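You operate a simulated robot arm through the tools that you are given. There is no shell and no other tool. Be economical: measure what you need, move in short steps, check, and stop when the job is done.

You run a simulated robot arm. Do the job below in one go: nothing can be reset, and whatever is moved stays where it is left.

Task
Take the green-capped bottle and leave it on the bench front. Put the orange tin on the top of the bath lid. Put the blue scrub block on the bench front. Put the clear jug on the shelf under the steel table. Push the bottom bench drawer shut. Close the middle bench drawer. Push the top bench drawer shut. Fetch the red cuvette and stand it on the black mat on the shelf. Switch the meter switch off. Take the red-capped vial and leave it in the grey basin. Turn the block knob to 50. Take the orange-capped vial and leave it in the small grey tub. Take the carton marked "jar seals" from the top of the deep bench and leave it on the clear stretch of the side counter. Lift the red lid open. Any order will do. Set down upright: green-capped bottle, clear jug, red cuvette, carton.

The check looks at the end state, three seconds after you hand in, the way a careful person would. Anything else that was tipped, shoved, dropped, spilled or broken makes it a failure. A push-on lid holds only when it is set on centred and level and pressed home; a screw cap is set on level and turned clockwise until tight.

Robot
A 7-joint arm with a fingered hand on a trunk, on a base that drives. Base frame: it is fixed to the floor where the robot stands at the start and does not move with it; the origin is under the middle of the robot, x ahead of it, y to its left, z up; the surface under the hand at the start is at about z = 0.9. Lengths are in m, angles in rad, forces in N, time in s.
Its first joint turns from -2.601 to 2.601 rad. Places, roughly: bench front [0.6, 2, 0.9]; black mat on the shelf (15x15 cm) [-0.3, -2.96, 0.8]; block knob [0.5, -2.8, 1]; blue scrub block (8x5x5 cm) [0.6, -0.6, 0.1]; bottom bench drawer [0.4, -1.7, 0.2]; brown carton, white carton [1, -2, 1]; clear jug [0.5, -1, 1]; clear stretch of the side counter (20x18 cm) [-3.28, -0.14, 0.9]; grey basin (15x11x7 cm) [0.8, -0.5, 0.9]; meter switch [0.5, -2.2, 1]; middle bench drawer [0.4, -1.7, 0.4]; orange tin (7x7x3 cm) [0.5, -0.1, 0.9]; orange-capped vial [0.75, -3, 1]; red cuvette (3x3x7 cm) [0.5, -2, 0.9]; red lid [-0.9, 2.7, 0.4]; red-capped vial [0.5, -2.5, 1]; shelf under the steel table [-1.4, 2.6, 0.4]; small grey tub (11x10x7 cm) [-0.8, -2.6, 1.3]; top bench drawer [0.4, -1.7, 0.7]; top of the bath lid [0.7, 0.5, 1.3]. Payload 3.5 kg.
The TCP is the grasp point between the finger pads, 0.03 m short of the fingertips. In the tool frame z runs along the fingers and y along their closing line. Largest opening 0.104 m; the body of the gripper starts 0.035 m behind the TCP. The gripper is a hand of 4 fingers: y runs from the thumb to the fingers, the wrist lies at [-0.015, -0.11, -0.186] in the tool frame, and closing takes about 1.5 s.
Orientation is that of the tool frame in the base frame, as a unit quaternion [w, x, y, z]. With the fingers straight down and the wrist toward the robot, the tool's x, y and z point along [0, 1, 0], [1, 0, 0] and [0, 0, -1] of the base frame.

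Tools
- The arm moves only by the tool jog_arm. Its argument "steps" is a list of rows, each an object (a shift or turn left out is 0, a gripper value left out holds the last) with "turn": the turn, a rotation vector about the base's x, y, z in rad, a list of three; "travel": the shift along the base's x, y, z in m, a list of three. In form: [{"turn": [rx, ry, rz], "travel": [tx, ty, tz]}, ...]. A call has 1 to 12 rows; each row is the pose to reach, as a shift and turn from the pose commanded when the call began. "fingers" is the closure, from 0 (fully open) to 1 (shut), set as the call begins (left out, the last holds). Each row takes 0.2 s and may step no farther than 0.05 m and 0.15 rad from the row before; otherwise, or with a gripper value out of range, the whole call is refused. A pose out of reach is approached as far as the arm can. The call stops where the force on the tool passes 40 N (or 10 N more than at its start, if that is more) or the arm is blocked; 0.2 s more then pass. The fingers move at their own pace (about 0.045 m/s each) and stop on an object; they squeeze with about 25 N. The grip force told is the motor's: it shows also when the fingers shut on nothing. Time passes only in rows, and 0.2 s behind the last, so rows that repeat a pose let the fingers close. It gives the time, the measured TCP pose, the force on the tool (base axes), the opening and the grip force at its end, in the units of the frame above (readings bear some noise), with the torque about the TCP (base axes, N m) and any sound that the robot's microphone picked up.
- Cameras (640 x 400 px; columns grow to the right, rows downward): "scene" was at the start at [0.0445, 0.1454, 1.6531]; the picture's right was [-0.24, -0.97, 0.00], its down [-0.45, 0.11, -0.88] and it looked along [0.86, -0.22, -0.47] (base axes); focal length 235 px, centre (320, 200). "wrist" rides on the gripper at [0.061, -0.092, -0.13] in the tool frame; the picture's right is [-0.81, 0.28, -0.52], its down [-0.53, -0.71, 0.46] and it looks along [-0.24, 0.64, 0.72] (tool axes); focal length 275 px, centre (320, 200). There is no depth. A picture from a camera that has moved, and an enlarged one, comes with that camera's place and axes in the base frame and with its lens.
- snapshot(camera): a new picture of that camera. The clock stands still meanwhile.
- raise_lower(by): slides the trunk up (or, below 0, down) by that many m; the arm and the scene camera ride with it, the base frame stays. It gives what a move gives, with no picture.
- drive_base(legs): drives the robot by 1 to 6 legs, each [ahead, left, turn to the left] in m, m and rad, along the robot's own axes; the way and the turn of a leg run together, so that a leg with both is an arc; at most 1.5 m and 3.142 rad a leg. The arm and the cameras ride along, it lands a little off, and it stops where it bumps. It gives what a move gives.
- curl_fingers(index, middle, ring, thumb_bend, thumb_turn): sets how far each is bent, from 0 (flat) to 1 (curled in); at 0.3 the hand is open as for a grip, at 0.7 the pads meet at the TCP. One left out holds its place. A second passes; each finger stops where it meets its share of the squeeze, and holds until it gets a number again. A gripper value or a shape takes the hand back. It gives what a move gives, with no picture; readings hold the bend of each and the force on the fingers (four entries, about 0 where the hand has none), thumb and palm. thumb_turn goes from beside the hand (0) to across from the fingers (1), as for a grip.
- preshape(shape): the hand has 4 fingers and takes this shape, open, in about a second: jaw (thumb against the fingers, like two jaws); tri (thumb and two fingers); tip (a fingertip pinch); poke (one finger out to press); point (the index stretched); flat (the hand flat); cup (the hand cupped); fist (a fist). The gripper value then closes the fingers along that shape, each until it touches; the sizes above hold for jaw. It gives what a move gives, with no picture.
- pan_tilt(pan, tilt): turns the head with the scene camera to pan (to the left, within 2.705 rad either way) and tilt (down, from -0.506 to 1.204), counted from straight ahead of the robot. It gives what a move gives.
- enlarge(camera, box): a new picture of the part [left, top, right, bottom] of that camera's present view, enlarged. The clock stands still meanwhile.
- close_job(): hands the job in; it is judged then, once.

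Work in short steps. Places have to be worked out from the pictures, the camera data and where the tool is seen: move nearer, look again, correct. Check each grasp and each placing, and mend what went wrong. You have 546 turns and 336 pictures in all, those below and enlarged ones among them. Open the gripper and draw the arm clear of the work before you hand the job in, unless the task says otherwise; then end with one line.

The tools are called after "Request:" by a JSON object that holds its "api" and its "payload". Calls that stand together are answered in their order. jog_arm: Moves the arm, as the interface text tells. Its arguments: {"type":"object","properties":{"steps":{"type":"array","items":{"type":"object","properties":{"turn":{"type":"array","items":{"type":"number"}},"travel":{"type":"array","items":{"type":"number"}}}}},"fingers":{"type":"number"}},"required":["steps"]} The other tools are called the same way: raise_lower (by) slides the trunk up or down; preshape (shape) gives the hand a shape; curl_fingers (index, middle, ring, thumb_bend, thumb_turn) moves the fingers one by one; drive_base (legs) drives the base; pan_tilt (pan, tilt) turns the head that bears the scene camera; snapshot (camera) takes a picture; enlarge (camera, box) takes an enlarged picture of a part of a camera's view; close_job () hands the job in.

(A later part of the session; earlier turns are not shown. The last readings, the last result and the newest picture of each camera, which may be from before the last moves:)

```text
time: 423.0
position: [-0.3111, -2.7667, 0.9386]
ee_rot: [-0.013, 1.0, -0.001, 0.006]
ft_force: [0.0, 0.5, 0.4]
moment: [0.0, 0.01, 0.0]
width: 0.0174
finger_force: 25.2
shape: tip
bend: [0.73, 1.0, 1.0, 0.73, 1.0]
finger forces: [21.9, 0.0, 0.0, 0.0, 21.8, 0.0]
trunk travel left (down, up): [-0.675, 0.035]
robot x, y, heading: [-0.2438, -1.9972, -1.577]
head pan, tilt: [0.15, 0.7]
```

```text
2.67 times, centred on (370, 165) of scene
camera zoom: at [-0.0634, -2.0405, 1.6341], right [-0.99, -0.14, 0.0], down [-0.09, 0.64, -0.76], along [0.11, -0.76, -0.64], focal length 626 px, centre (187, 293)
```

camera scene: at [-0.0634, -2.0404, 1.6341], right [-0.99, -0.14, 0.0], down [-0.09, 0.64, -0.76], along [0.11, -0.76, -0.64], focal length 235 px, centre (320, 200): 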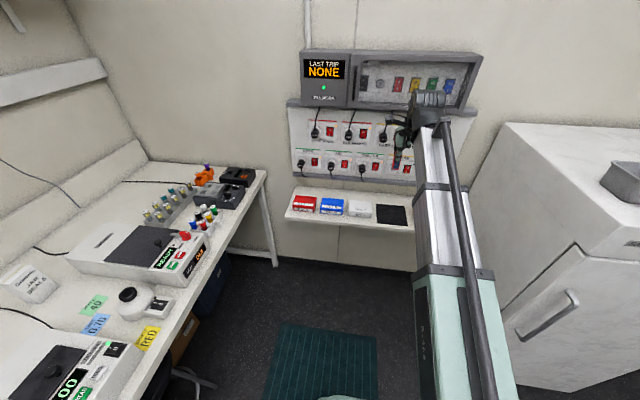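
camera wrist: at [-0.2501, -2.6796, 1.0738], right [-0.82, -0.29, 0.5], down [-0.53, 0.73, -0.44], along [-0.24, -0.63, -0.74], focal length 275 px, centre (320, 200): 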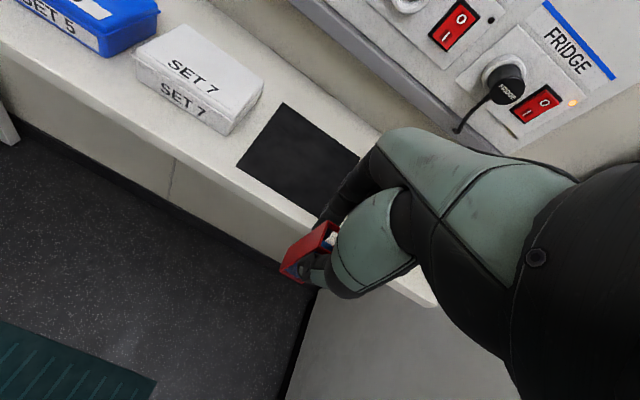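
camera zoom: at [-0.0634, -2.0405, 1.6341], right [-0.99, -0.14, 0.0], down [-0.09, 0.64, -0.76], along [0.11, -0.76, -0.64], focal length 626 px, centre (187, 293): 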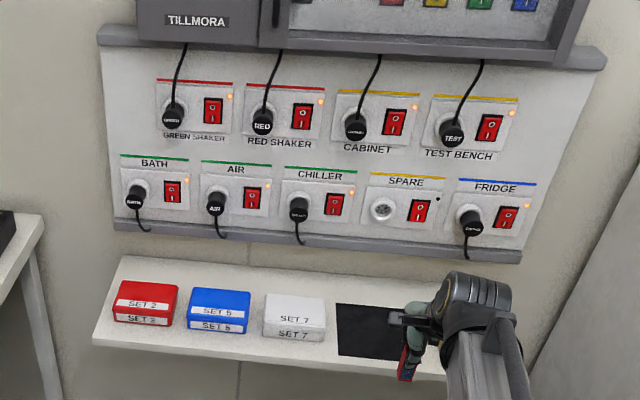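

The mat centre is ≈(−0.30,−2.955). I move in to y≈-2.913 (cuvette well inside the mat) at this height and check.

Request:
{"api": "jog_arm", "payload": {"steps": [{"travel": [0.003, -0.04, 0]}, {"travel": [0.006, -0.08, 0]}, {"travel": [0.008, -0.115, -0.01]}, {"travel": [0.008, -0.146, -0.025]}]}}

Request:
{"api": "snapshot", "payload": {"camera": "wrist"}}

Request:
{"api": "enlarge", "payload": {"camera": "scene", "box": [340, 130, 460, 240]}}

```text
time: 424.0
position: [-0.3022, -2.9132, 0.9146]
ee_rot: [-0.013, 1.0, -0.001, 0.006]
ft_force: [-0.1, 0.6, 0.4]
moment: [0.01, -0.01, 0.04]
width: 0.0176
finger_force: 25.2
shape: tip
bend: [0.73, 1.0, 1.0, 0.73, 1.0]
finger forces: [22.0, 0.1, 0.0, 0.0, 22.0, 0.0]
trunk travel left (down, up): [-0.675, 0.035]
robot x, y, heading: [-0.2512, -1.9998, -1.576]
head pan, tilt: [0.15, 0.7]
```

```text
166 pictures are left
camera wrist: at [-0.2401, -2.8259, 1.0488], right [-0.82, -0.29, 0.5], down [-0.53, 0.73, -0.44], along [-0.24, -0.62, -0.74], focal length 275 px, centre (320, 200)
```

wrist: 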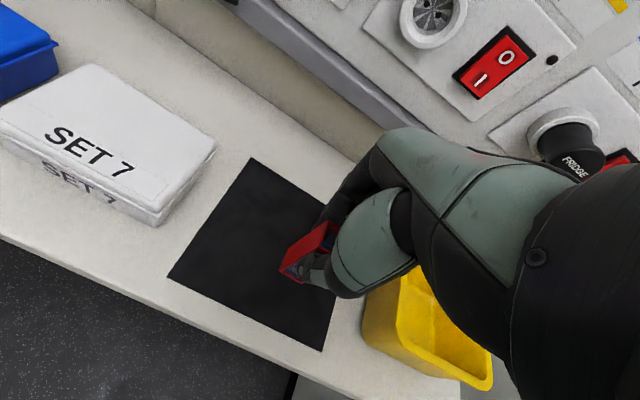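

```text
3.64 times, centred on (400, 185) of scene
camera zoom: at [-0.0634, -2.041, 1.6341], right [-0.99, -0.14, 0.0], down [-0.09, 0.64, -0.76], along [0.11, -0.76, -0.64], focal length 853 px, centre (29, 254)
```

zoom: 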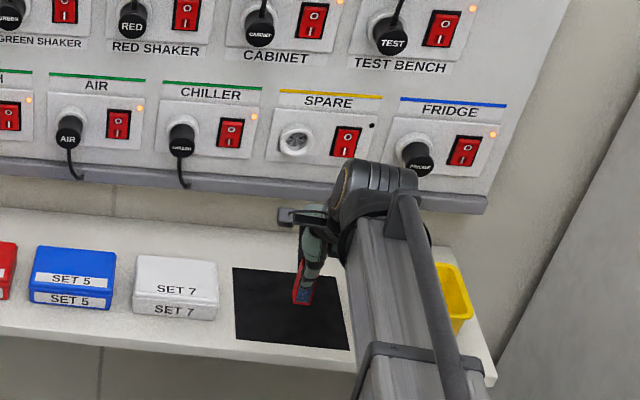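

The cuvette is over the mat. I lower gently.

Request:
{"api": "jog_arm", "payload": {"steps": [{"travel": [0, 0, -0.02]}, {"travel": [0, 0, -0.036]}, {"travel": [0, 0, -0.042]}]}}

Request:
{"api": "enlarge", "payload": {"camera": "wrist", "box": [200, 160, 400, 340]}}

```text
time: 424.8
position: [-0.3003, -2.9135, 0.8737]
ee_rot: [-0.013, 1.0, -0.001, 0.006]
ft_force: [-1.2, -0.4, 0.1]
moment: [0.0, 0.01, 0.0]
width: 0.0176
finger_force: 25.3
shape: tip
bend: [0.73, 1.0, 1.0, 0.73, 1.0]
finger forces: [21.9, 0.1, 0.0, 0.1, 21.9, 0.0]
trunk travel left (down, up): [-0.675, 0.035]
robot x, y, heading: [-0.249, -2.0, -1.582]
head pan, tilt: [0.15, 0.7]
```

```text
2.22 times, centred on (300, 250) of wrist
camera zoom: at [-0.2408, -2.826, 1.0086], right [-0.82, -0.29, 0.5], down [-0.53, 0.73, -0.44], along [-0.24, -0.62, -0.74], focal length 612 px, centre (364, 89)
```

zoom: 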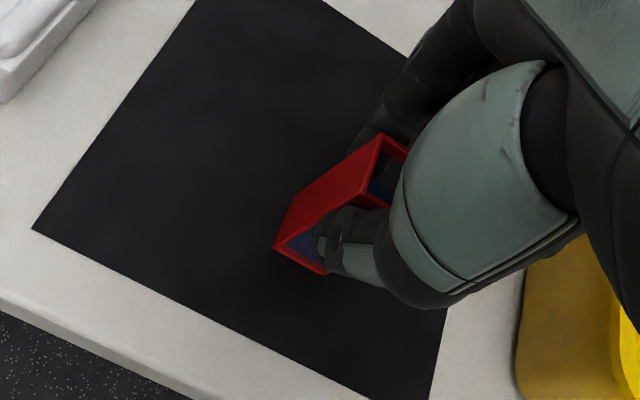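

No contact yet; 2 mm steps now.

Request:
{"api": "jog_arm", "payload": {"steps": [{"travel": [0, 0, -0.003]}, {"travel": [0, 0, -0.005]}]}}

Request:
{"api": "jog_arm", "payload": {"steps": [{"travel": [0, 0, -0.002]}, {"travel": [0, 0, -0.004]}]}}

```text
time: 425.4
position: [-0.3002, -2.9145, 0.8683]
ee_rot: [-0.013, 1.0, -0.001, 0.005]
ft_force: [0.0, -0.1, 0.3]
moment: [0.01, 0.0, 0.01]
width: 0.0177
finger_force: 24.7
shape: tip
bend: [0.73, 1.0, 1.0, 0.73, 1.0]
finger forces: [21.9, 0.0, 0.0, 0.1, 21.9, 0.1]
trunk travel left (down, up): [-0.675, 0.035]
robot x, y, heading: [-0.2488, -1.9988, -1.575]
head pan, tilt: [0.15, 0.7]
```

```text
time: 426.0
position: [-0.3, -2.914, 0.8653]
ee_rot: [-0.013, 1.0, -0.001, 0.005]
ft_force: [0.1, 0.1, 0.9]
moment: [-0.03, 0.0, 0.01]
width: 0.0175
finger_force: 25.2
shape: tip
bend: [0.73, 1.0, 1.0, 0.73, 1.0]
finger forces: [21.9, 0.1, 0.0, 0.0, 21.8, 0.0]
trunk travel left (down, up): [-0.675, 0.035]
robot x, y, heading: [-0.2488, -1.9955, -1.574]
head pan, tilt: [0.15, 0.7]
```

Request:
{"api": "jog_arm", "payload": {"steps": [{"travel": [0, 0, -0.002]}, {"travel": [0, 0, -0.004]}]}}

Request:
{"api": "enlarge", "payload": {"camera": "scene", "box": [390, 180, 450, 240]}}

```text
time: 426.6
position: [-0.2992, -2.9143, 0.8637]
ee_rot: [-0.011, 1.0, -0.001, 0.005]
ft_force: [0.1, 0.6, 12.4]
moment: [-0.06, -0.03, 0.0]
width: 0.0178
finger_force: 24.8
shape: tip
bend: [0.73, 1.0, 1.0, 0.74, 1.0]
finger forces: [24.7, 0.0, 0.0, 0.0, 24.8, 0.0]
trunk travel left (down, up): [-0.675, 0.035]
robot x, y, heading: [-0.2486, -2.0015, -1.576]
head pan, tilt: [0.15, 0.7]
```

```text
6.67 times, centred on (420, 210) of scene
camera zoom: at [-0.0632, -2.0388, 1.6344], right [-0.99, -0.14, 0.0], down [-0.09, 0.64, -0.77], along [0.11, -0.76, -0.64], focal length 1564 px, centre (-347, 133)
```

zoom: 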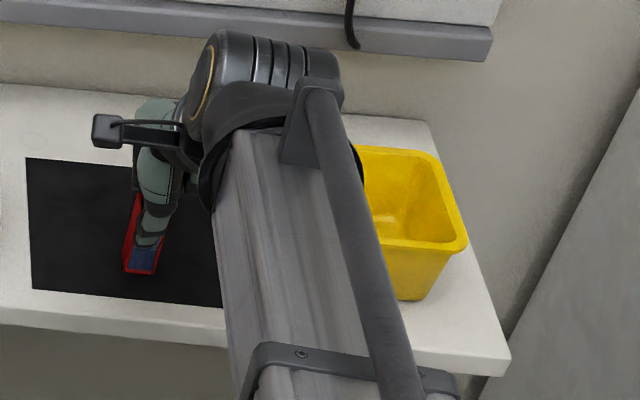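

Contact. I open the pinch and rise straight up.

Request:
{"api": "jog_arm", "payload": {"steps": [{"travel": [0, 0, 0.001]}, {"travel": [0, 0, 0.001]}, {"travel": [0, 0, 0.001]}, {"travel": [0, 0, 0.001]}, {"travel": [0, 0, 0.001]}, {"travel": [0, 0, 0.03]}, {"travel": [0, 0, 0.06]}], "fingers": 0.4}}

Request:
{"api": "snapshot", "payload": {"camera": "wrist"}}

```text
time: 428.2
position: [-0.2991, -2.9142, 0.9229]
ee_rot: [-0.013, 1.0, -0.001, 0.006]
ft_force: [0.0, -1.0, -0.1]
moment: [-0.01, -0.01, -0.04]
width: 0.0616
finger_force: 0.0
shape: tip
bend: [0.3, 0.98, 0.99, 0.65, 1.0]
finger forces: [0.1, 0.1, 0.0, 0.0, 0.0, 0.0]
trunk travel left (down, up): [-0.675, 0.035]
robot x, y, heading: [-0.2501, -1.999, -1.574]
head pan, tilt: [0.15, 0.7]
```

```text
162 pictures are left
camera wrist: at [-0.2392, -2.8266, 1.0563], right [-0.82, -0.29, 0.5], down [-0.53, 0.73, -0.44], along [-0.24, -0.62, -0.74], focal length 275 px, centre (320, 200)
```

wrist: 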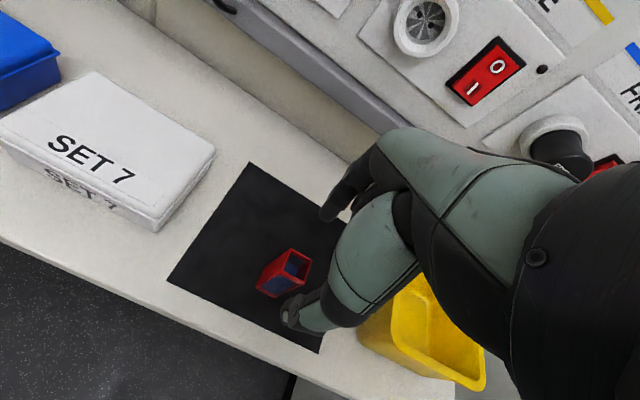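

The cuvette stands upright on the mat. I withdraw up and back, then turn back to the bench.

Request:
{"api": "jog_arm", "payload": {"steps": [{"travel": [0, 0.005, 0.04]}, {"travel": [0, 0.04, 0.07]}, {"travel": [0, 0.08, 0.1]}, {"travel": [0.02, 0.11, 0.13]}, {"travel": [0.04, 0.14, 0.16]}, {"travel": [0.06, 0.15, 0.2]}, {"travel": [0.07, 0.16, 0.24]}, {"travel": [0.07, 0.16, 0.28]}, {"travel": [0.07, 0.16, 0.32]}]}}

Request:
{"api": "drive_base", "payload": {"legs": [[0, 0, 0.8], [0, 0, 0.77], [0.05, -0.3, 0]]}}

Request:
{"api": "pan_tilt", "payload": {"pan": 0.3, "tilt": 0.75}}

Request:
{"api": "snapshot", "payload": {"camera": "scene"}}

Request:
{"api": "snapshot", "payload": {"camera": "wrist"}}

```text
time: 430.2
position: [-0.2304, -2.7543, 1.2425]
ee_rot: [-0.014, 1.0, -0.001, 0.005]
ft_force: [-0.8, 0.8, -0.2]
moment: [0.0, 0.0, -0.01]
width: 0.0622
finger_force: 0.0
shape: tip
bend: [0.3, 0.98, 0.99, 0.65, 1.0]
finger forces: [0.1, 0.0, 0.0, 0.1, 0.0, 0.1]
trunk travel left (down, up): [-0.675, 0.035]
robot x, y, heading: [-0.2451, -1.9967, -1.575]
head pan, tilt: [0.15, 0.7]
```

```text
time: 436.3
position: [0.5544, -2.2909, 1.2419]
ee_rot: [-0.014, 0.713, 0.701, -0.005]
ft_force: [1.2, -0.6, 0.1]
moment: [0.04, 0.01, 0.03]
width: 0.0622
finger_force: 0.0
shape: tip
bend: [0.3, 0.98, 0.99, 0.65, 1.0]
finger forces: [0.0, 0.0, 0.0, 0.0, 0.0, 0.0]
trunk travel left (down, up): [-0.675, 0.035]
robot x, y, heading: [-0.2, -2.2965, -0.019]
head pan, tilt: [0.15, 0.7]
```

```text
time: 437.0
position: [0.5535, -2.2911, 1.2418]
ee_rot: [-0.012, 0.712, 0.702, -0.006]
ft_force: [0.4, -0.1, -0.7]
moment: [-0.03, -0.01, -0.02]
width: 0.0618
finger_force: 0.0
shape: tip
bend: [0.3, 0.98, 0.99, 0.65, 1.0]
finger forces: [0.0, 0.1, 0.0, 0.0, 0.1, 0.0]
trunk travel left (down, up): [-0.675, 0.035]
robot x, y, heading: [-0.1999, -2.2988, -0.017]
head pan, tilt: [0.3, 0.75]
```

```text
161 pictures are left
camera scene: at [-0.1634, -2.1056, 1.6299], right [0.28, -0.96, 0.0], down [-0.66, -0.19, -0.73], along [0.7, 0.2, -0.68], focal length 235 px, centre (320, 200)
```

scene: 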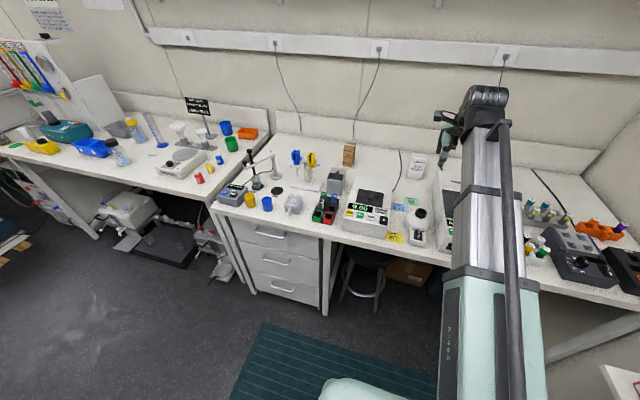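

```text
160 pictures are left
camera wrist: at [0.4667, -2.2301, 1.3756], right [0.28, -0.82, 0.5], down [-0.73, -0.52, -0.44], along [0.62, -0.24, -0.74], focal length 275 px, centre (320, 200)
```

wrist: 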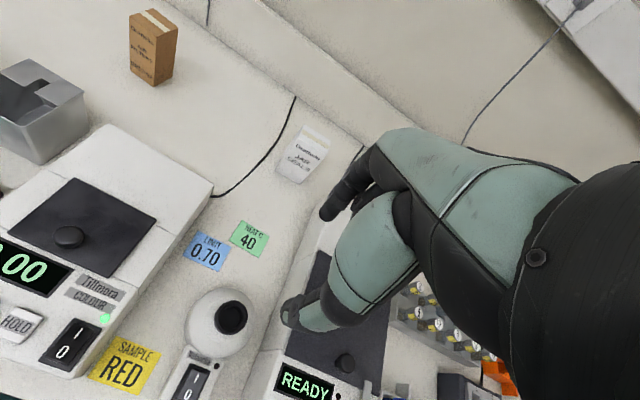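

The meter's rocker ("I" far, "0" near) is around (0.46,-2.163,0.97), LED green. I zoom in on it and take the poke shape.

Request:
{"api": "enlarge", "payload": {"camera": "wrist", "box": [0, 280, 240, 400]}}

Request:
{"api": "preshape", "payload": {"shape": "poke"}}

Request:
{"api": "snapshot", "payload": {"camera": "wrist"}}

Request:
{"api": "enlarge", "payload": {"camera": "scene", "box": [360, 60, 540, 250]}}

```text
2.67 times, centred on (120, 340) of wrist
camera zoom: at [0.4667, -2.2301, 1.3756], right [0.28, -0.82, 0.5], down [-0.73, -0.52, -0.44], along [0.62, -0.24, -0.74], focal length 734 px, centre (853, -173)
```

zoom: 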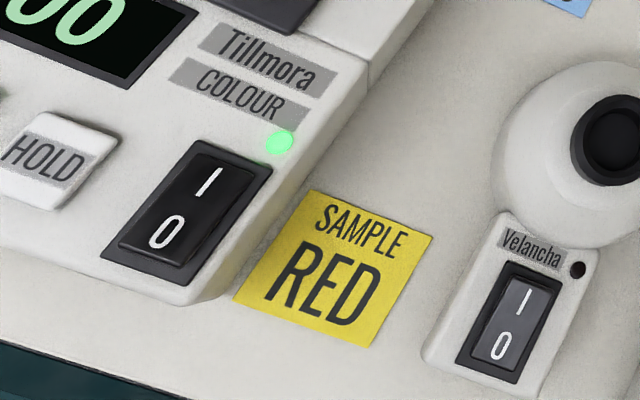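

```text
time: 437.9
position: [0.5537, -2.2898, 1.2418]
ee_rot: [-0.013, 0.712, 0.702, -0.005]
ft_force: [-0.5, -0.6, -0.4]
moment: [-0.01, 0.0, 0.0]
width: 0.0
finger_force: 0.0
shape: poke
bend: [0.7, 0.7, 0.99, 1.0, 1.0]
finger forces: [0.1, 0.0, 0.0, 0.0, 0.0, 0.0]
trunk travel left (down, up): [-0.675, 0.035]
robot x, y, heading: [-0.1987, -2.2962, -0.016]
head pan, tilt: [0.3, 0.75]
```

```text
158 pictures are left
camera wrist: at [0.4666, -2.2299, 1.3756], right [0.28, -0.82, 0.5], down [-0.73, -0.52, -0.44], along [0.62, -0.24, -0.74], focal length 275 px, centre (320, 200)
```

wrist: 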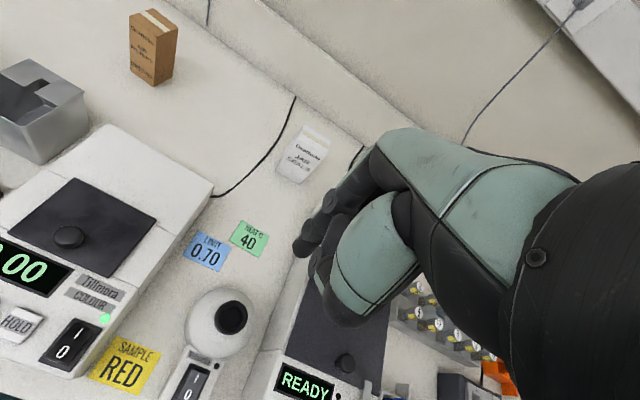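

```text
2.11 times, centred on (450, 155) of scene
camera zoom: at [-0.1635, -2.1054, 1.6299], right [0.28, -0.96, 0.0], down [-0.66, -0.19, -0.73], along [0.7, 0.2, -0.68], focal length 494 px, centre (46, 295)
```

zoom: 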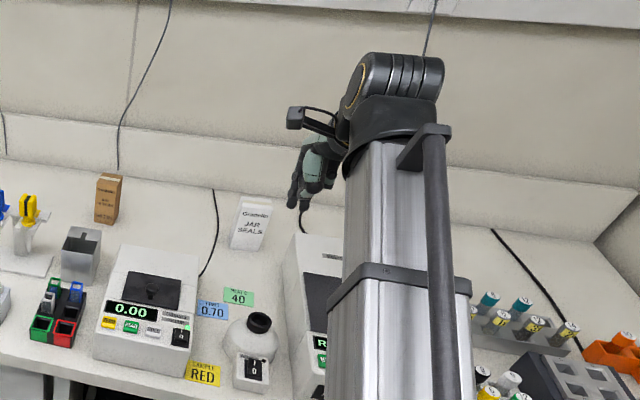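

The "0" end is at about (0.4545,-2.168,0.98) and stands proud (on). I move the poking fingers above it.

Request:
{"api": "jog_arm", "payload": {"steps": [{"travel": [-0.026, 0.032, -0.02]}, {"travel": [-0.052, 0.065, -0.04]}, {"travel": [-0.078, 0.098, -0.06]}, {"travel": [-0.104, 0.13, -0.08]}, {"travel": [-0.104, 0.13, -0.12]}, {"travel": [-0.104, 0.13, -0.16]}, {"travel": [-0.104, 0.13, -0.195]}]}}

Request:
{"api": "snapshot", "payload": {"camera": "wrist"}}

Request:
{"api": "enlarge", "payload": {"camera": "scene", "box": [360, 150, 460, 250]}}

```text
time: 439.5
position: [0.4517, -2.1618, 1.0468]
ee_rot: [-0.013, 0.712, 0.702, -0.006]
ft_force: [0.4, 0.2, 0.3]
moment: [-0.03, 0.0, 0.01]
width: 0.0001
finger_force: 0.1
shape: poke
bend: [0.7, 0.7, 0.99, 1.0, 1.0]
finger forces: [0.0, 0.1, 0.0, 0.0, 0.1, 0.0]
trunk travel left (down, up): [-0.675, 0.035]
robot x, y, heading: [-0.205, -2.2953, -0.019]
head pan, tilt: [0.3, 0.75]
```

```text
156 pictures are left
camera wrist: at [0.3633, -2.1008, 1.181], right [0.28, -0.82, 0.5], down [-0.73, -0.52, -0.44], along [0.62, -0.24, -0.74], focal length 275 px, centre (320, 200)
```

wrist: 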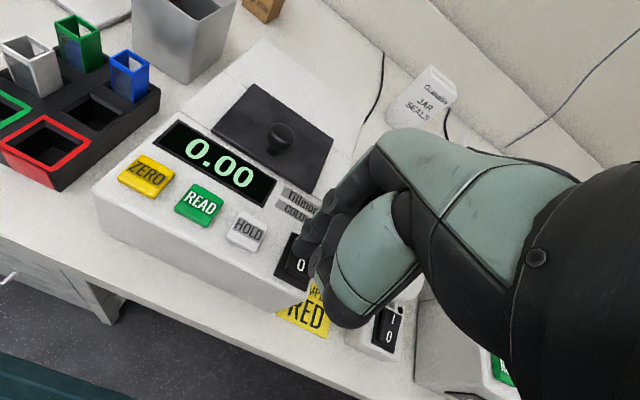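

```text
4.00 times, centred on (410, 200) of scene
camera zoom: at [-0.1634, -2.1053, 1.6299], right [0.28, -0.96, 0.0], down [-0.66, -0.19, -0.73], along [0.7, 0.2, -0.68], focal length 939 px, centre (-40, 200)
```

zoom: 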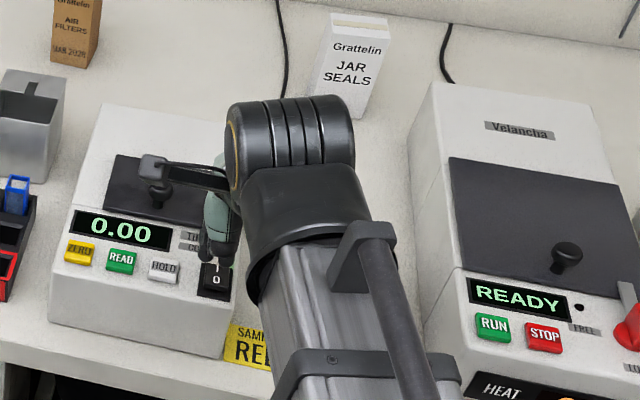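

Finger tips at x≈0.455, '0' at ≈0.460. I shift slightly and press down in steps.

Request:
{"api": "jog_arm", "payload": {"steps": [{"travel": [0.002, -0.006, -0.02]}, {"travel": [0.002, -0.006, -0.032]}, {"travel": [0.002, -0.006, -0.038]}, {"travel": [0.002, -0.006, -0.042]}]}}

Request:
{"api": "jog_arm", "payload": {"steps": [{"travel": [0, 0, -0.003]}, {"travel": [0, 0, -0.006]}]}}

Request:
{"api": "enlarge", "payload": {"camera": "wrist", "box": [180, 160, 400, 330]}}

```text
time: 440.3
position: [0.4534, -2.1659, 1.016]
ee_rot: [-0.009, 0.712, 0.702, 0.002]
ft_force: [-6.0, -1.4, 23.9]
moment: [0.05, 0.18, 0.02]
width: 0.0
finger_force: 0.1
shape: poke
bend: [0.7, 0.7, 0.99, 1.0, 1.0]
finger forces: [19.6, 4.7, 0.0, 0.0, 0.0, 0.1]
trunk travel left (down, up): [-0.675, 0.035]
robot x, y, heading: [-0.2027, -2.2962, -0.016]
head pan, tilt: [0.3, 0.75]
heard: click
stopped in row 4: the force on the tool passed its limit at 48 N (the readings are from after the stop); the commanded pose is now the measured one
```

```text
time: 440.7
position: [0.4534, -2.1667, 1.0167]
ee_rot: [-0.007, 0.712, 0.703, 0.005]
ft_force: [-10.1, -0.9, 22.8]
moment: [-0.01, 0.26, 0.03]
width: 0.0001
finger_force: 0.0
shape: poke
bend: [0.7, 0.7, 0.99, 1.0, 1.0]
finger forces: [18.4, 6.6, 0.1, 0.1, 0.0, 0.0]
trunk travel left (down, up): [-0.675, 0.035]
robot x, y, heading: [-0.2018, -2.2978, -0.021]
head pan, tilt: [0.3, 0.75]
stopped in row 1: the force on the tool passed its limit at 44 N (the readings are from after the stop); the commanded pose is now the measured one
```

```text
2.35 times, centred on (290, 245) of wrist
camera zoom: at [0.3636, -2.1068, 1.1488], right [0.27, -0.82, 0.5], down [-0.72, -0.51, -0.46], along [0.64, -0.24, -0.73], focal length 648 px, centre (391, 94)
```

zoom: 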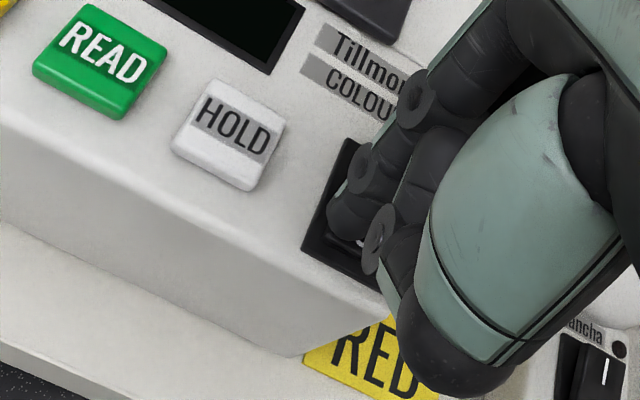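

A click was heard and the display is dark. I lift off and check the switch.

Request:
{"api": "jog_arm", "payload": {"steps": [{"travel": [0, 0, 0.03]}, {"travel": [-0.01, 0, 0.07]}, {"travel": [-0.01, -0.02, 0.11]}, {"travel": [-0.01, -0.05, 0.14]}]}}

Request:
{"api": "snapshot", "payload": {"camera": "wrist"}}

```text
time: 441.7
position: [0.4468, -2.2154, 1.1511]
ee_rot: [-0.008, 0.712, 0.702, 0.002]
ft_force: [0.1, -0.4, -0.1]
moment: [0.0, 0.02, 0.04]
width: 0.0
finger_force: 0.0
shape: poke
bend: [0.7, 0.7, 0.99, 1.0, 1.0]
finger forces: [0.1, 0.0, 0.1, 0.0, 0.0, 0.1]
trunk travel left (down, up): [-0.675, 0.035]
robot x, y, heading: [-0.2001, -2.2996, -0.015]
head pan, tilt: [0.3, 0.75]
```

```text
153 pictures are left
camera wrist: at [0.3564, -2.1559, 1.2838], right [0.27, -0.82, 0.5], down [-0.72, -0.52, -0.46], along [0.63, -0.24, -0.73], focal length 275 px, centre (320, 200)
```

wrist: 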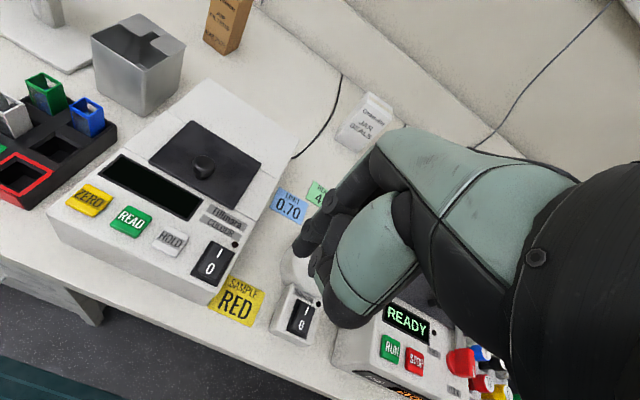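

Meter is off. Next the block knob: I shift right 0.13 m and look at the heater block and vial racks.

Request:
{"api": "drive_base", "payload": {"legs": [[0, -0.13, 0.015]]}}

Request:
{"api": "jog_arm", "payload": {"steps": [{"travel": [0.02, -0.04, 0.015]}, {"travel": [0.04, -0.08, 0.03]}, {"travel": [0.05, -0.12, 0.045]}, {"travel": [0.05, -0.165, 0.06]}, {"travel": [0.05, -0.21, 0.07]}, {"travel": [0.05, -0.25, 0.08]}]}}

Request:
{"api": "snapshot", "payload": {"camera": "wrist"}}

Request:
{"api": "pan_tilt", "payload": {"pan": -0.35, "tilt": 0.7}}

Request:
{"api": "snapshot", "payload": {"camera": "scene"}}

```text
time: 443.0
position: [0.4433, -2.3377, 1.1516]
ee_rot: [-0.008, 0.707, 0.707, 0.002]
ft_force: [-0.7, 0.5, 0.2]
moment: [0.06, 0.02, -0.04]
width: 0.0
finger_force: 0.0
shape: poke
bend: [0.7, 0.7, 0.99, 1.0, 1.0]
finger forces: [0.1, 0.0, 0.0, 0.0, 0.0, 0.0]
trunk travel left (down, up): [-0.675, 0.035]
robot x, y, heading: [-0.2038, -2.4263, -0.005]
head pan, tilt: [0.3, 0.75]
```

```text
time: 444.4
position: [0.492, -2.586, 1.2307]
ee_rot: [-0.008, 0.707, 0.707, 0.003]
ft_force: [0.2, -0.3, -0.3]
moment: [0.03, 0.01, 0.03]
width: 0.0
finger_force: 0.1
shape: poke
bend: [0.7, 0.7, 0.99, 1.0, 1.0]
finger forces: [0.0, 0.0, 0.1, 0.0, 0.0, 0.0]
trunk travel left (down, up): [-0.675, 0.035]
robot x, y, heading: [-0.1995, -2.4291, -0.001]
head pan, tilt: [0.3, 0.75]
```

```text
152 pictures are left
camera wrist: at [0.4016, -2.5274, 1.3636], right [0.28, -0.82, 0.5], down [-0.72, -0.53, -0.46], along [0.64, -0.23, -0.73], focal length 275 px, centre (320, 200)
```

wrist: 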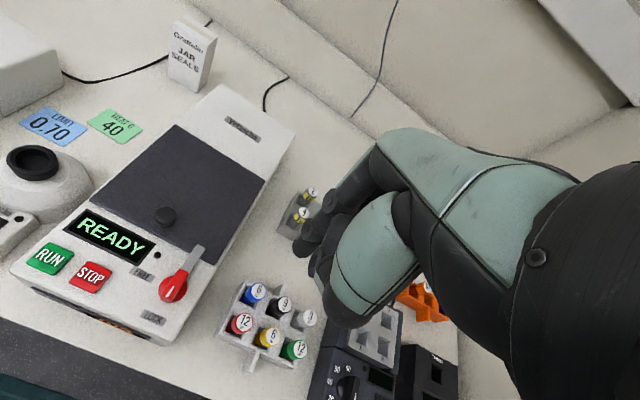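

```text
time: 445.4
position: [0.4916, -2.5848, 1.2311]
ee_rot: [-0.009, 0.708, 0.706, 0.003]
ft_force: [-0.3, 0.3, 0.3]
moment: [-0.03, -0.02, 0.0]
width: 0.0
finger_force: 0.1
shape: poke
bend: [0.7, 0.7, 0.99, 1.0, 1.0]
finger forces: [0.0, 0.0, 0.0, 0.0, 0.0, 0.1]
trunk travel left (down, up): [-0.675, 0.035]
robot x, y, heading: [-0.2079, -2.4282, -0.006]
head pan, tilt: [-0.351, 0.7]
```

```text
151 pictures are left
camera scene: at [-0.1671, -2.2882, 1.6341], right [-0.35, -0.94, 0.0], down [-0.6, 0.22, -0.76], along [0.72, -0.27, -0.64], focal length 235 px, centre (320, 200)
```

scene: 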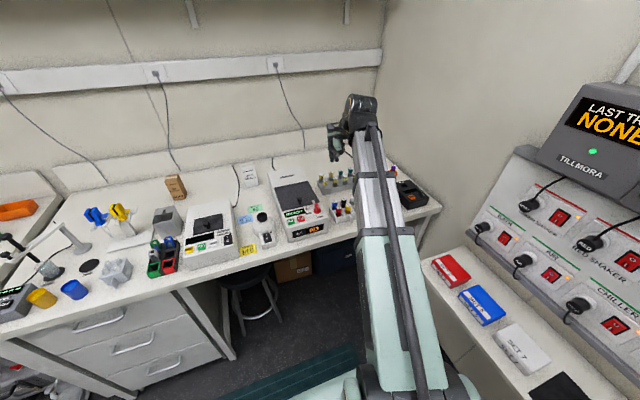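

I move the hand further right so the wrist camera sees the knob.

Request:
{"api": "jog_arm", "payload": {"steps": [{"travel": [-0.01, -0.045, 0]}, {"travel": [-0.02, -0.09, 0]}, {"travel": [-0.03, -0.135, 0]}, {"travel": [-0.04, -0.18, 0]}, {"travel": [-0.05, -0.225, 0]}, {"travel": [-0.06, -0.27, 0]}, {"travel": [-0.06, -0.3, 0]}]}}

Request:
{"api": "snapshot", "payload": {"camera": "wrist"}}

Request:
{"api": "enlarge", "payload": {"camera": "wrist", "box": [100, 180, 380, 360]}}

```text
time: 447.0
position: [0.4355, -2.8866, 1.23]
ee_rot: [-0.009, 0.707, 0.707, 0.003]
ft_force: [0.3, 0.1, -0.2]
moment: [-0.01, 0.01, -0.01]
width: 0.0
finger_force: 0.0
shape: poke
bend: [0.7, 0.7, 0.99, 1.0, 1.0]
finger forces: [0.1, 0.0, 0.1, 0.0, 0.0, 0.1]
trunk travel left (down, up): [-0.675, 0.035]
robot x, y, heading: [-0.2051, -2.4247, -0.003]
head pan, tilt: [-0.351, 0.7]
```

```text
150 pictures are left
camera wrist: at [0.3451, -2.8285, 1.3627], right [0.28, -0.82, 0.5], down [-0.72, -0.53, -0.46], along [0.64, -0.23, -0.73], focal length 275 px, centre (320, 200)
```

wrist: 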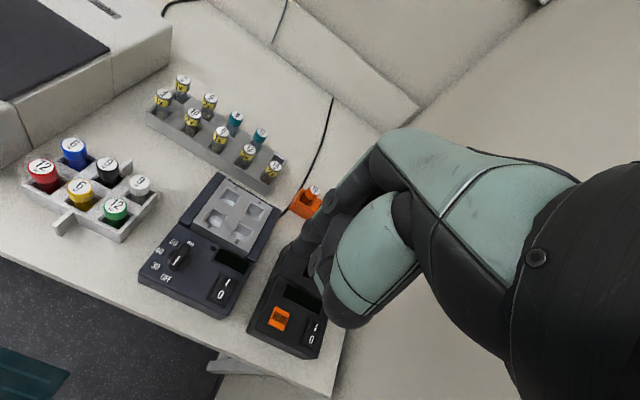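

```text
2.22 times, centred on (240, 270) of wrist
camera zoom: at [0.3451, -2.8285, 1.3627], right [0.28, -0.82, 0.5], down [-0.72, -0.53, -0.46], along [0.64, -0.23, -0.73], focal length 612 px, centre (498, 44)
```

zoom: 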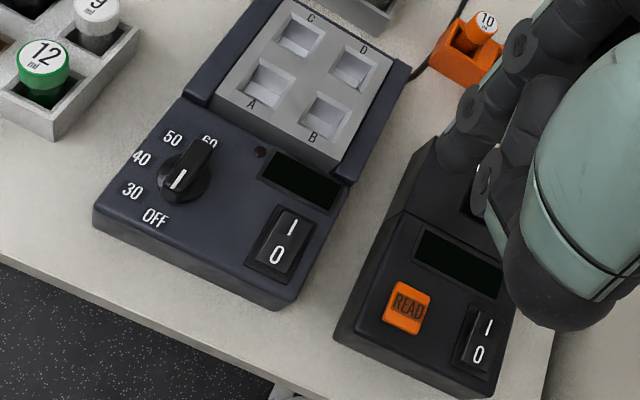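

Request:
{"api": "enlarge", "payload": {"camera": "wrist", "box": [130, 220, 230, 300]}}

```text
5.00 times, centred on (180, 260) of wrist
camera zoom: at [0.3451, -2.8285, 1.3627], right [0.28, -0.82, 0.5], down [-0.72, -0.53, -0.46], along [0.64, -0.23, -0.73], focal length 1376 px, centre (1020, -100)
```

zoom: 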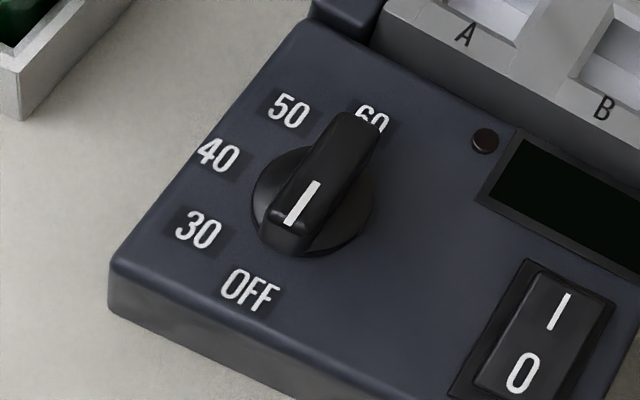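

The pointer is at OFF (pointing −x); labels go 45° apart clockwise, so 50 lies toward (+x,+y): I must turn the knob −135° (clockwise). I'll pinch the bar across y: turn the hand +90° yaw above it.

Request:
{"api": "preshape", "payload": {"shape": "tip"}}

Request:
{"api": "jog_arm", "payload": {"steps": [{"turn": [0, 0, 0.13], "travel": [0.005, 0.01, 0]}, {"turn": [0, 0, 0.26], "travel": [0.01, 0.02, 0]}, {"turn": [0, 0, 0.39], "travel": [0.015, 0.03, 0]}, {"turn": [0, 0, 0.52], "travel": [0.02, 0.04, 0]}, {"turn": [0, 0, 0.65], "travel": [0.025, 0.05, 0]}, {"turn": [0, 0, 0.78], "travel": [0.03, 0.06, 0]}, {"turn": [0, 0, 0.91], "travel": [0.035, 0.07, 0]}, {"turn": [0, 0, 1.04], "travel": [0.038, 0.08, 0]}, {"turn": [0, 0, 1.17], "travel": [0.038, 0.087, 0]}, {"turn": [0, 0, 1.3], "travel": [0.038, 0.087, 0]}, {"turn": [0, 0, 1.43], "travel": [0.038, 0.087, 0]}, {"turn": [0, 0, 1.55], "travel": [0.038, 0.087, 0]}], "fingers": 0.4}}

Request:
{"api": "snapshot", "payload": {"camera": "wrist"}}

Request:
{"api": "snapshot", "payload": {"camera": "scene"}}

```text
time: 447.9
position: [0.4357, -2.8858, 1.2296]
ee_rot: [-0.009, 0.708, 0.706, 0.002]
ft_force: [-0.4, -0.1, -1.0]
moment: [0.0, 0.03, 0.0]
width: 0.1039
finger_force: 0.0
shape: tip
bend: [0.3, 0.98, 0.99, 0.3, 0.98]
finger forces: [0.0, 0.0, 0.2, 0.0, 0.0, 0.0]
trunk travel left (down, up): [-0.675, 0.035]
robot x, y, heading: [-0.2024, -2.4297, -0.002]
head pan, tilt: [-0.351, 0.7]
```

```text
time: 449.4
position: [0.4651, -2.8235, 1.2309]
ee_rot: [-0.009, 0.372, 0.928, 0.0]
ft_force: [6.6, -21.2, 8.4]
moment: [2.93, 1.86, 2.85]
width: 0.0628
finger_force: 0.1
shape: tip
bend: [0.3, 0.98, 0.99, 0.64, 1.0]
finger forces: [0.0, 0.0, 0.0, 0.0, 0.0, 0.0]
trunk travel left (down, up): [-0.675, 0.035]
robot x, y, heading: [-0.2042, -2.4285, -0.005]
head pan, tilt: [-0.351, 0.7]
stopped in row 7: the force on the tool passed its limit at 110 N (the readings are from after the stop); the commanded pose is now the measured one
```

```text
147 pictures are left
camera wrist: at [0.3611, -2.849, 1.3639], right [0.79, -0.36, 0.5], down [-0.11, -0.88, -0.46], along [0.61, 0.3, -0.73], focal length 275 px, centre (320, 200)
```

wrist: 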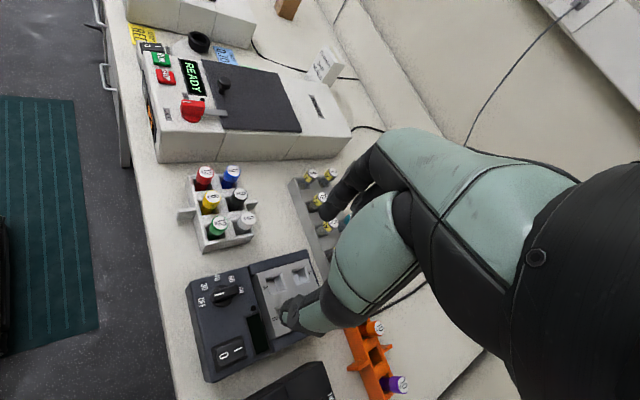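

```text
146 pictures are left
camera scene: at [-0.1672, -2.2882, 1.6341], right [-0.35, -0.94, 0.0], down [-0.6, 0.22, -0.77], along [0.72, -0.27, -0.64], focal length 235 px, centre (320, 200)
```

scene: 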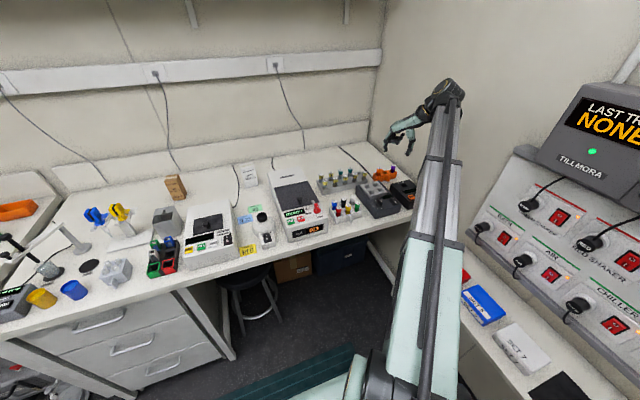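

The wrist met the side wall on that yaw. I rotate back; instead I'll push the bar round with a single fingertip.

Request:
{"api": "jog_arm", "payload": {"steps": [{"turn": [0, 0, -0.13], "travel": [0, 0.015, 0]}, {"turn": [0, 0, -0.26], "travel": [0, 0.03, 0]}, {"turn": [0, 0, -0.39], "travel": [0, 0.03, 0]}, {"turn": [0, 0, -0.52], "travel": [0, 0.03, 0]}, {"turn": [0, 0, -0.65], "travel": [0, 0.03, 0]}, {"turn": [0, 0, -0.78], "travel": [0, 0.03, 0]}]}}

Request:
{"api": "curl_fingers", "payload": {"index": 0.7, "middle": 1.0, "ring": 1.0, "thumb_bend": 1.0, "thumb_turn": 0.3}}

Request:
{"api": "snapshot", "payload": {"camera": "wrist"}}

```text
time: 449.7
position: [0.467, -2.8222, 1.2304]
ee_rot: [-0.01, 0.375, 0.927, -0.001]
ft_force: [4.0, -1.4, 0.1]
moment: [0.1, 0.72, 0.17]
width: 0.0628
finger_force: 0.0
shape: tip
bend: [0.3, 0.98, 0.99, 0.64, 1.0]
finger forces: [0.0, 0.0, 0.0, 0.0, 0.1, 0.1]
trunk travel left (down, up): [-0.675, 0.035]
robot x, y, heading: [-0.2062, -2.4302, -0.006]
head pan, tilt: [-0.351, 0.7]
stopped in row 1: the force on the tool passed its limit at 82 N (the readings are from after the stop); the commanded pose is now the measured one
```

```text
time: 450.7
position: [0.4665, -2.8225, 1.2306]
ee_rot: [-0.009, 0.375, 0.927, -0.002]
ft_force: [1.1, -2.5, 1.3]
moment: [0.35, 0.44, 0.36]
width: 0.0495
finger_force: 0.1
shape: fingers
bend: [0.7, 1.0, 1.0, 1.0, 0.31]
finger forces: [0.0, 0.1, 0.0, 0.0, 0.0, 0.0]
trunk travel left (down, up): [-0.675, 0.035]
robot x, y, heading: [-0.205, -2.4264, -0.002]
head pan, tilt: [-0.351, 0.7]
```

```text
145 pictures are left
camera wrist: at [0.3607, -2.8468, 1.3639], right [0.78, -0.37, 0.5], down [-0.12, -0.88, -0.46], along [0.61, 0.3, -0.73], focal length 275 px, centre (320, 200)
```

wrist: 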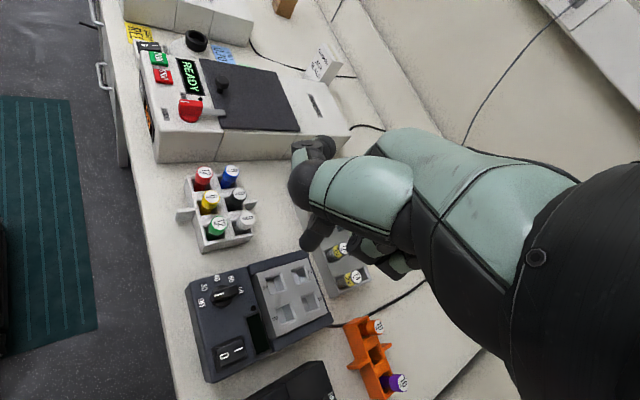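

Still touching something when rotating. I translate away from the wall first (toward +y), no rotation.

Request:
{"api": "jog_arm", "payload": {"steps": [{"travel": [0, 0.015, 0.005]}, {"travel": [0, 0.03, 0.01]}, {"travel": [0, 0.05, 0.02]}, {"travel": [0, 0.07, 0.03]}]}}

Request:
{"api": "pan_tilt", "payload": {"pan": -0.9, "tilt": 0.5}}

Request:
{"api": "snapshot", "payload": {"camera": "scene"}}

```text
time: 451.7
position: [0.4653, -2.7525, 1.262]
ee_rot: [-0.009, 0.376, 0.926, -0.001]
ft_force: [0.2, -0.5, -0.4]
moment: [0.04, 0.01, 0.0]
width: 0.0494
finger_force: 0.1
shape: fingers
bend: [0.7, 1.0, 1.0, 1.0, 0.31]
finger forces: [0.0, 0.1, 0.1, 0.0, 0.0, 0.1]
trunk travel left (down, up): [-0.675, 0.035]
robot x, y, heading: [-0.2038, -2.4273, -0.005]
head pan, tilt: [-0.351, 0.7]
```

```text
time: 452.6
position: [0.4665, -2.7526, 1.2605]
ee_rot: [-0.009, 0.376, 0.927, 0.0]
ft_force: [-0.4, -0.4, -0.4]
moment: [0.01, -0.02, 0.03]
width: 0.0495
finger_force: 0.1
shape: fingers
bend: [0.7, 1.0, 1.0, 1.0, 0.31]
finger forces: [0.0, 0.1, 0.1, 0.0, 0.0, 0.0]
trunk travel left (down, up): [-0.675, 0.035]
robot x, y, heading: [-0.2024, -2.4226, -0.002]
head pan, tilt: [-0.901, 0.499]
```

```text
144 pictures are left
camera scene: at [-0.1905, -2.3301, 1.6518], right [-0.79, -0.62, 0.0], down [-0.3, 0.38, -0.88], along [0.54, -0.69, -0.48], focal length 235 px, centre (320, 200)
```

scene: 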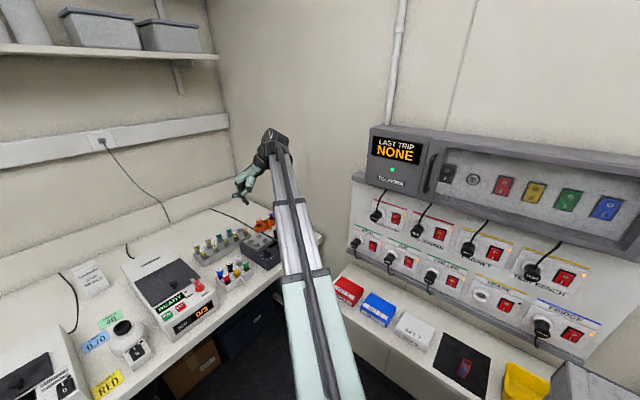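

Free. I rotate the yaw back to 0 here and tuck the thumb.

Request:
{"api": "jog_arm", "payload": {"steps": [{"turn": [0, 0, -0.13]}, {"turn": [0, 0, -0.26]}, {"turn": [0, 0, -0.39]}, {"turn": [0, 0, -0.52]}, {"turn": [0, 0, -0.65]}, {"turn": [0, 0, -0.78]}]}}

Request:
{"api": "curl_fingers", "payload": {"thumb_turn": 1.0, "thumb_bend": 1.0}}

Request:
{"api": "jog_arm", "payload": {"steps": [{"travel": [-0.01, -0.01, -0.04]}, {"travel": [-0.02, -0.02, -0.08]}]}}

Request:
{"api": "snapshot", "payload": {"camera": "wrist"}}

Request:
{"api": "enlarge", "payload": {"camera": "scene", "box": [200, 190, 300, 280]}}

```text
time: 454.0
position: [0.4668, -2.7529, 1.2608]
ee_rot: [-0.008, 0.701, 0.713, 0.002]
ft_force: [0.3, 0.8, -0.8]
moment: [0.02, -0.03, -0.02]
width: 0.0494
finger_force: 0.2
shape: fingers
bend: [0.7, 1.0, 1.0, 1.0, 0.31]
finger forces: [0.1, 0.1, 0.0, 0.1, 0.0, 0.1]
trunk travel left (down, up): [-0.675, 0.035]
robot x, y, heading: [-0.2041, -2.4282, -0.003]
head pan, tilt: [-0.901, 0.499]
```

```text
time: 455.0
position: [0.4674, -2.753, 1.2617]
ee_rot: [-0.009, 0.7, 0.714, 0.002]
ft_force: [-0.7, 0.1, -0.7]
moment: [-0.02, 0.0, 0.0]
width: 0.0328
finger_force: 0.0
shape: fingers
bend: [0.69, 1.0, 1.0, 0.99, 0.95]
finger forces: [0.0, 0.0, 0.0, 0.1, 0.1, 0.0]
trunk travel left (down, up): [-0.675, 0.035]
robot x, y, heading: [-0.2, -2.4277, -0.005]
head pan, tilt: [-0.901, 0.499]
```

```text
time: 455.6
position: [0.4462, -2.7729, 1.1789]
ee_rot: [-0.008, 0.7, 0.715, 0.002]
ft_force: [0.7, -0.5, 0.2]
moment: [0.01, 0.0, 0.0]
width: 0.0327
finger_force: 0.0
shape: fingers
bend: [0.69, 1.0, 1.0, 0.99, 0.95]
finger forces: [0.0, 0.1, 0.0, 0.0, 0.0, 0.0]
trunk travel left (down, up): [-0.675, 0.035]
robot x, y, heading: [-0.2001, -2.4253, -0.004]
head pan, tilt: [-0.901, 0.499]
```

```text
143 pictures are left
camera wrist: at [0.3544, -2.7154, 1.3129], right [0.3, -0.81, 0.5], down [-0.71, -0.54, -0.46], along [0.64, -0.22, -0.73], focal length 275 px, centre (320, 200)
```

wrist: 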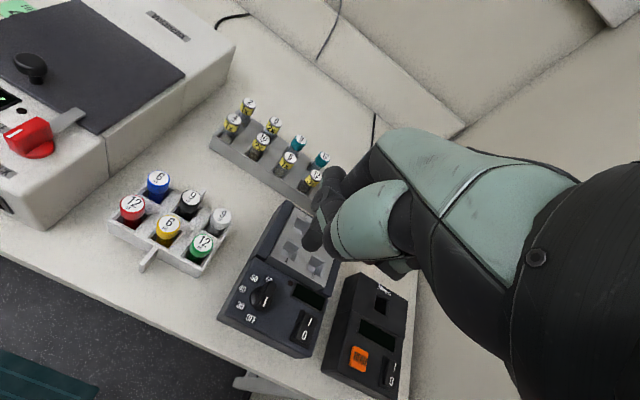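

```text
4.44 times, centred on (250, 235) of scene
camera zoom: at [-0.1906, -2.3304, 1.6519], right [-0.79, -0.62, 0.0], down [-0.3, 0.38, -0.88], along [0.54, -0.69, -0.48], focal length 1043 px, centre (631, 44)
```

zoom: 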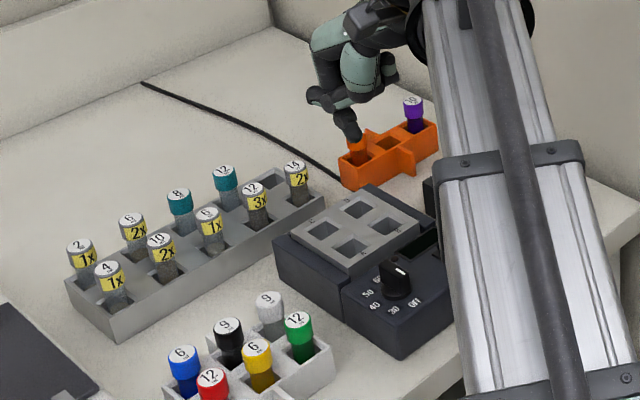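

Triangulated knob centre ≈(0.476,-2.802), panel z≈0.944; fingertip ≈ TCP+(0.009,0.003). I position the fingertip on the −x/−y side of the knob, above it, and look.

Request:
{"api": "jog_arm", "payload": {"steps": [{"travel": [0.001, -0.025, -0.03]}, {"travel": [0.002, -0.05, -0.06]}, {"travel": [0.002, -0.05, -0.1]}, {"travel": [0.002, -0.05, -0.14]}]}}

Request:
{"api": "enlarge", "payload": {"camera": "wrist", "box": [200, 180, 400, 320]}}

Request:
{"api": "enlarge", "payload": {"camera": "scene", "box": [250, 210, 330, 280]}}

```text
time: 456.6
position: [0.4473, -2.8236, 1.0422]
ee_rot: [-0.009, 0.7, 0.715, 0.003]
ft_force: [0.6, -0.4, 0.2]
moment: [0.0, -0.02, 0.04]
width: 0.0325
finger_force: 0.1
shape: fingers
bend: [0.69, 1.0, 1.0, 0.99, 0.95]
finger forces: [0.1, 0.1, 0.0, 0.0, 0.0, 0.1]
trunk travel left (down, up): [-0.675, 0.035]
robot x, y, heading: [-0.2043, -2.4275, -0.005]
head pan, tilt: [-0.901, 0.499]
```

```text
2.86 times, centred on (300, 250) of wrist
camera zoom: at [0.356, -2.7667, 1.1743], right [0.3, -0.81, 0.5], down [-0.71, -0.54, -0.46], along [0.64, -0.22, -0.73], focal length 786 px, centre (377, 57)
```

zoom: 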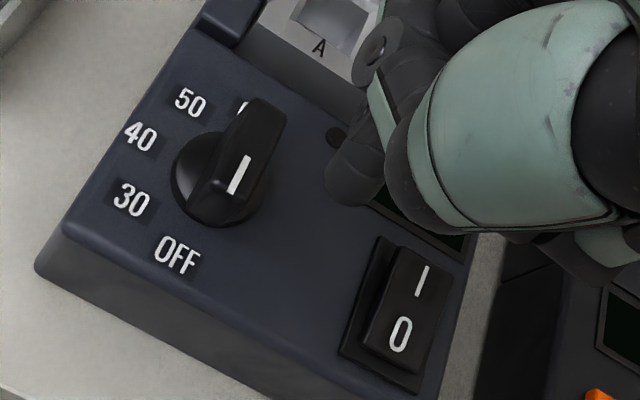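

```text
5.71 times, centred on (290, 245) of scene
camera zoom: at [-0.1904, -2.3304, 1.6519], right [-0.79, -0.62, 0.0], down [-0.3, 0.38, -0.88], along [0.54, -0.69, -0.48], focal length 1341 px, centre (491, -57)
```

zoom: 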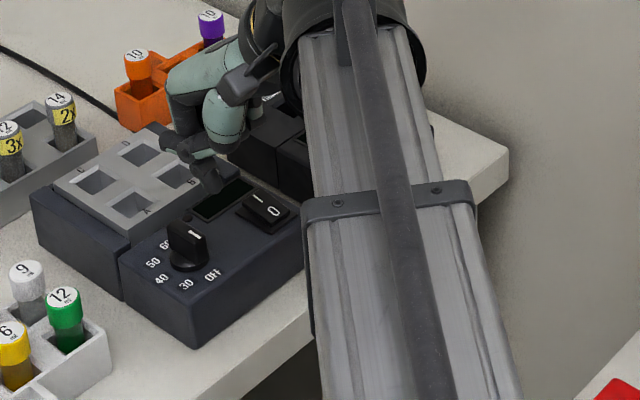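

Everything agrees (knob centre (0.475,-2.802), bar top 0.968). I lower the fingertip beside the pointer end, to tip z≈0.954.

Request:
{"api": "jog_arm", "payload": {"steps": [{"travel": [0.004, -0.005, -0.03]}, {"travel": [0.004, -0.005, -0.05]}, {"travel": [0.004, -0.005, -0.058]}]}}

Request:
{"api": "enlarge", "payload": {"camera": "wrist", "box": [200, 180, 400, 320]}}

```text
time: 457.4
position: [0.4532, -2.8269, 0.9837]
ee_rot: [-0.008, 0.7, 0.714, 0.003]
ft_force: [-0.6, -0.4, 0.0]
moment: [0.0, 0.0, 0.01]
width: 0.0326
finger_force: 0.0
shape: fingers
bend: [0.69, 1.0, 1.0, 0.99, 0.95]
finger forces: [0.0, 0.1, 0.0, 0.0, 0.0, 0.1]
trunk travel left (down, up): [-0.675, 0.035]
robot x, y, heading: [-0.202, -2.4274, -0.007]
head pan, tilt: [-0.901, 0.499]
```

```text
2.86 times, centred on (300, 250) of wrist
camera zoom: at [0.3611, -2.7702, 1.1156], right [0.3, -0.81, 0.5], down [-0.71, -0.54, -0.46], along [0.64, -0.22, -0.73], focal length 786 px, centre (377, 57)
```

zoom: 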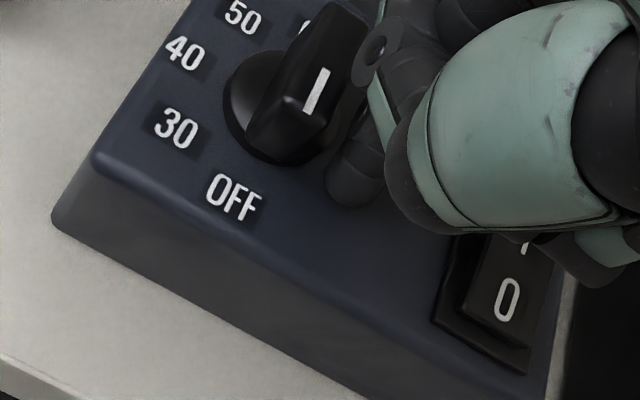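

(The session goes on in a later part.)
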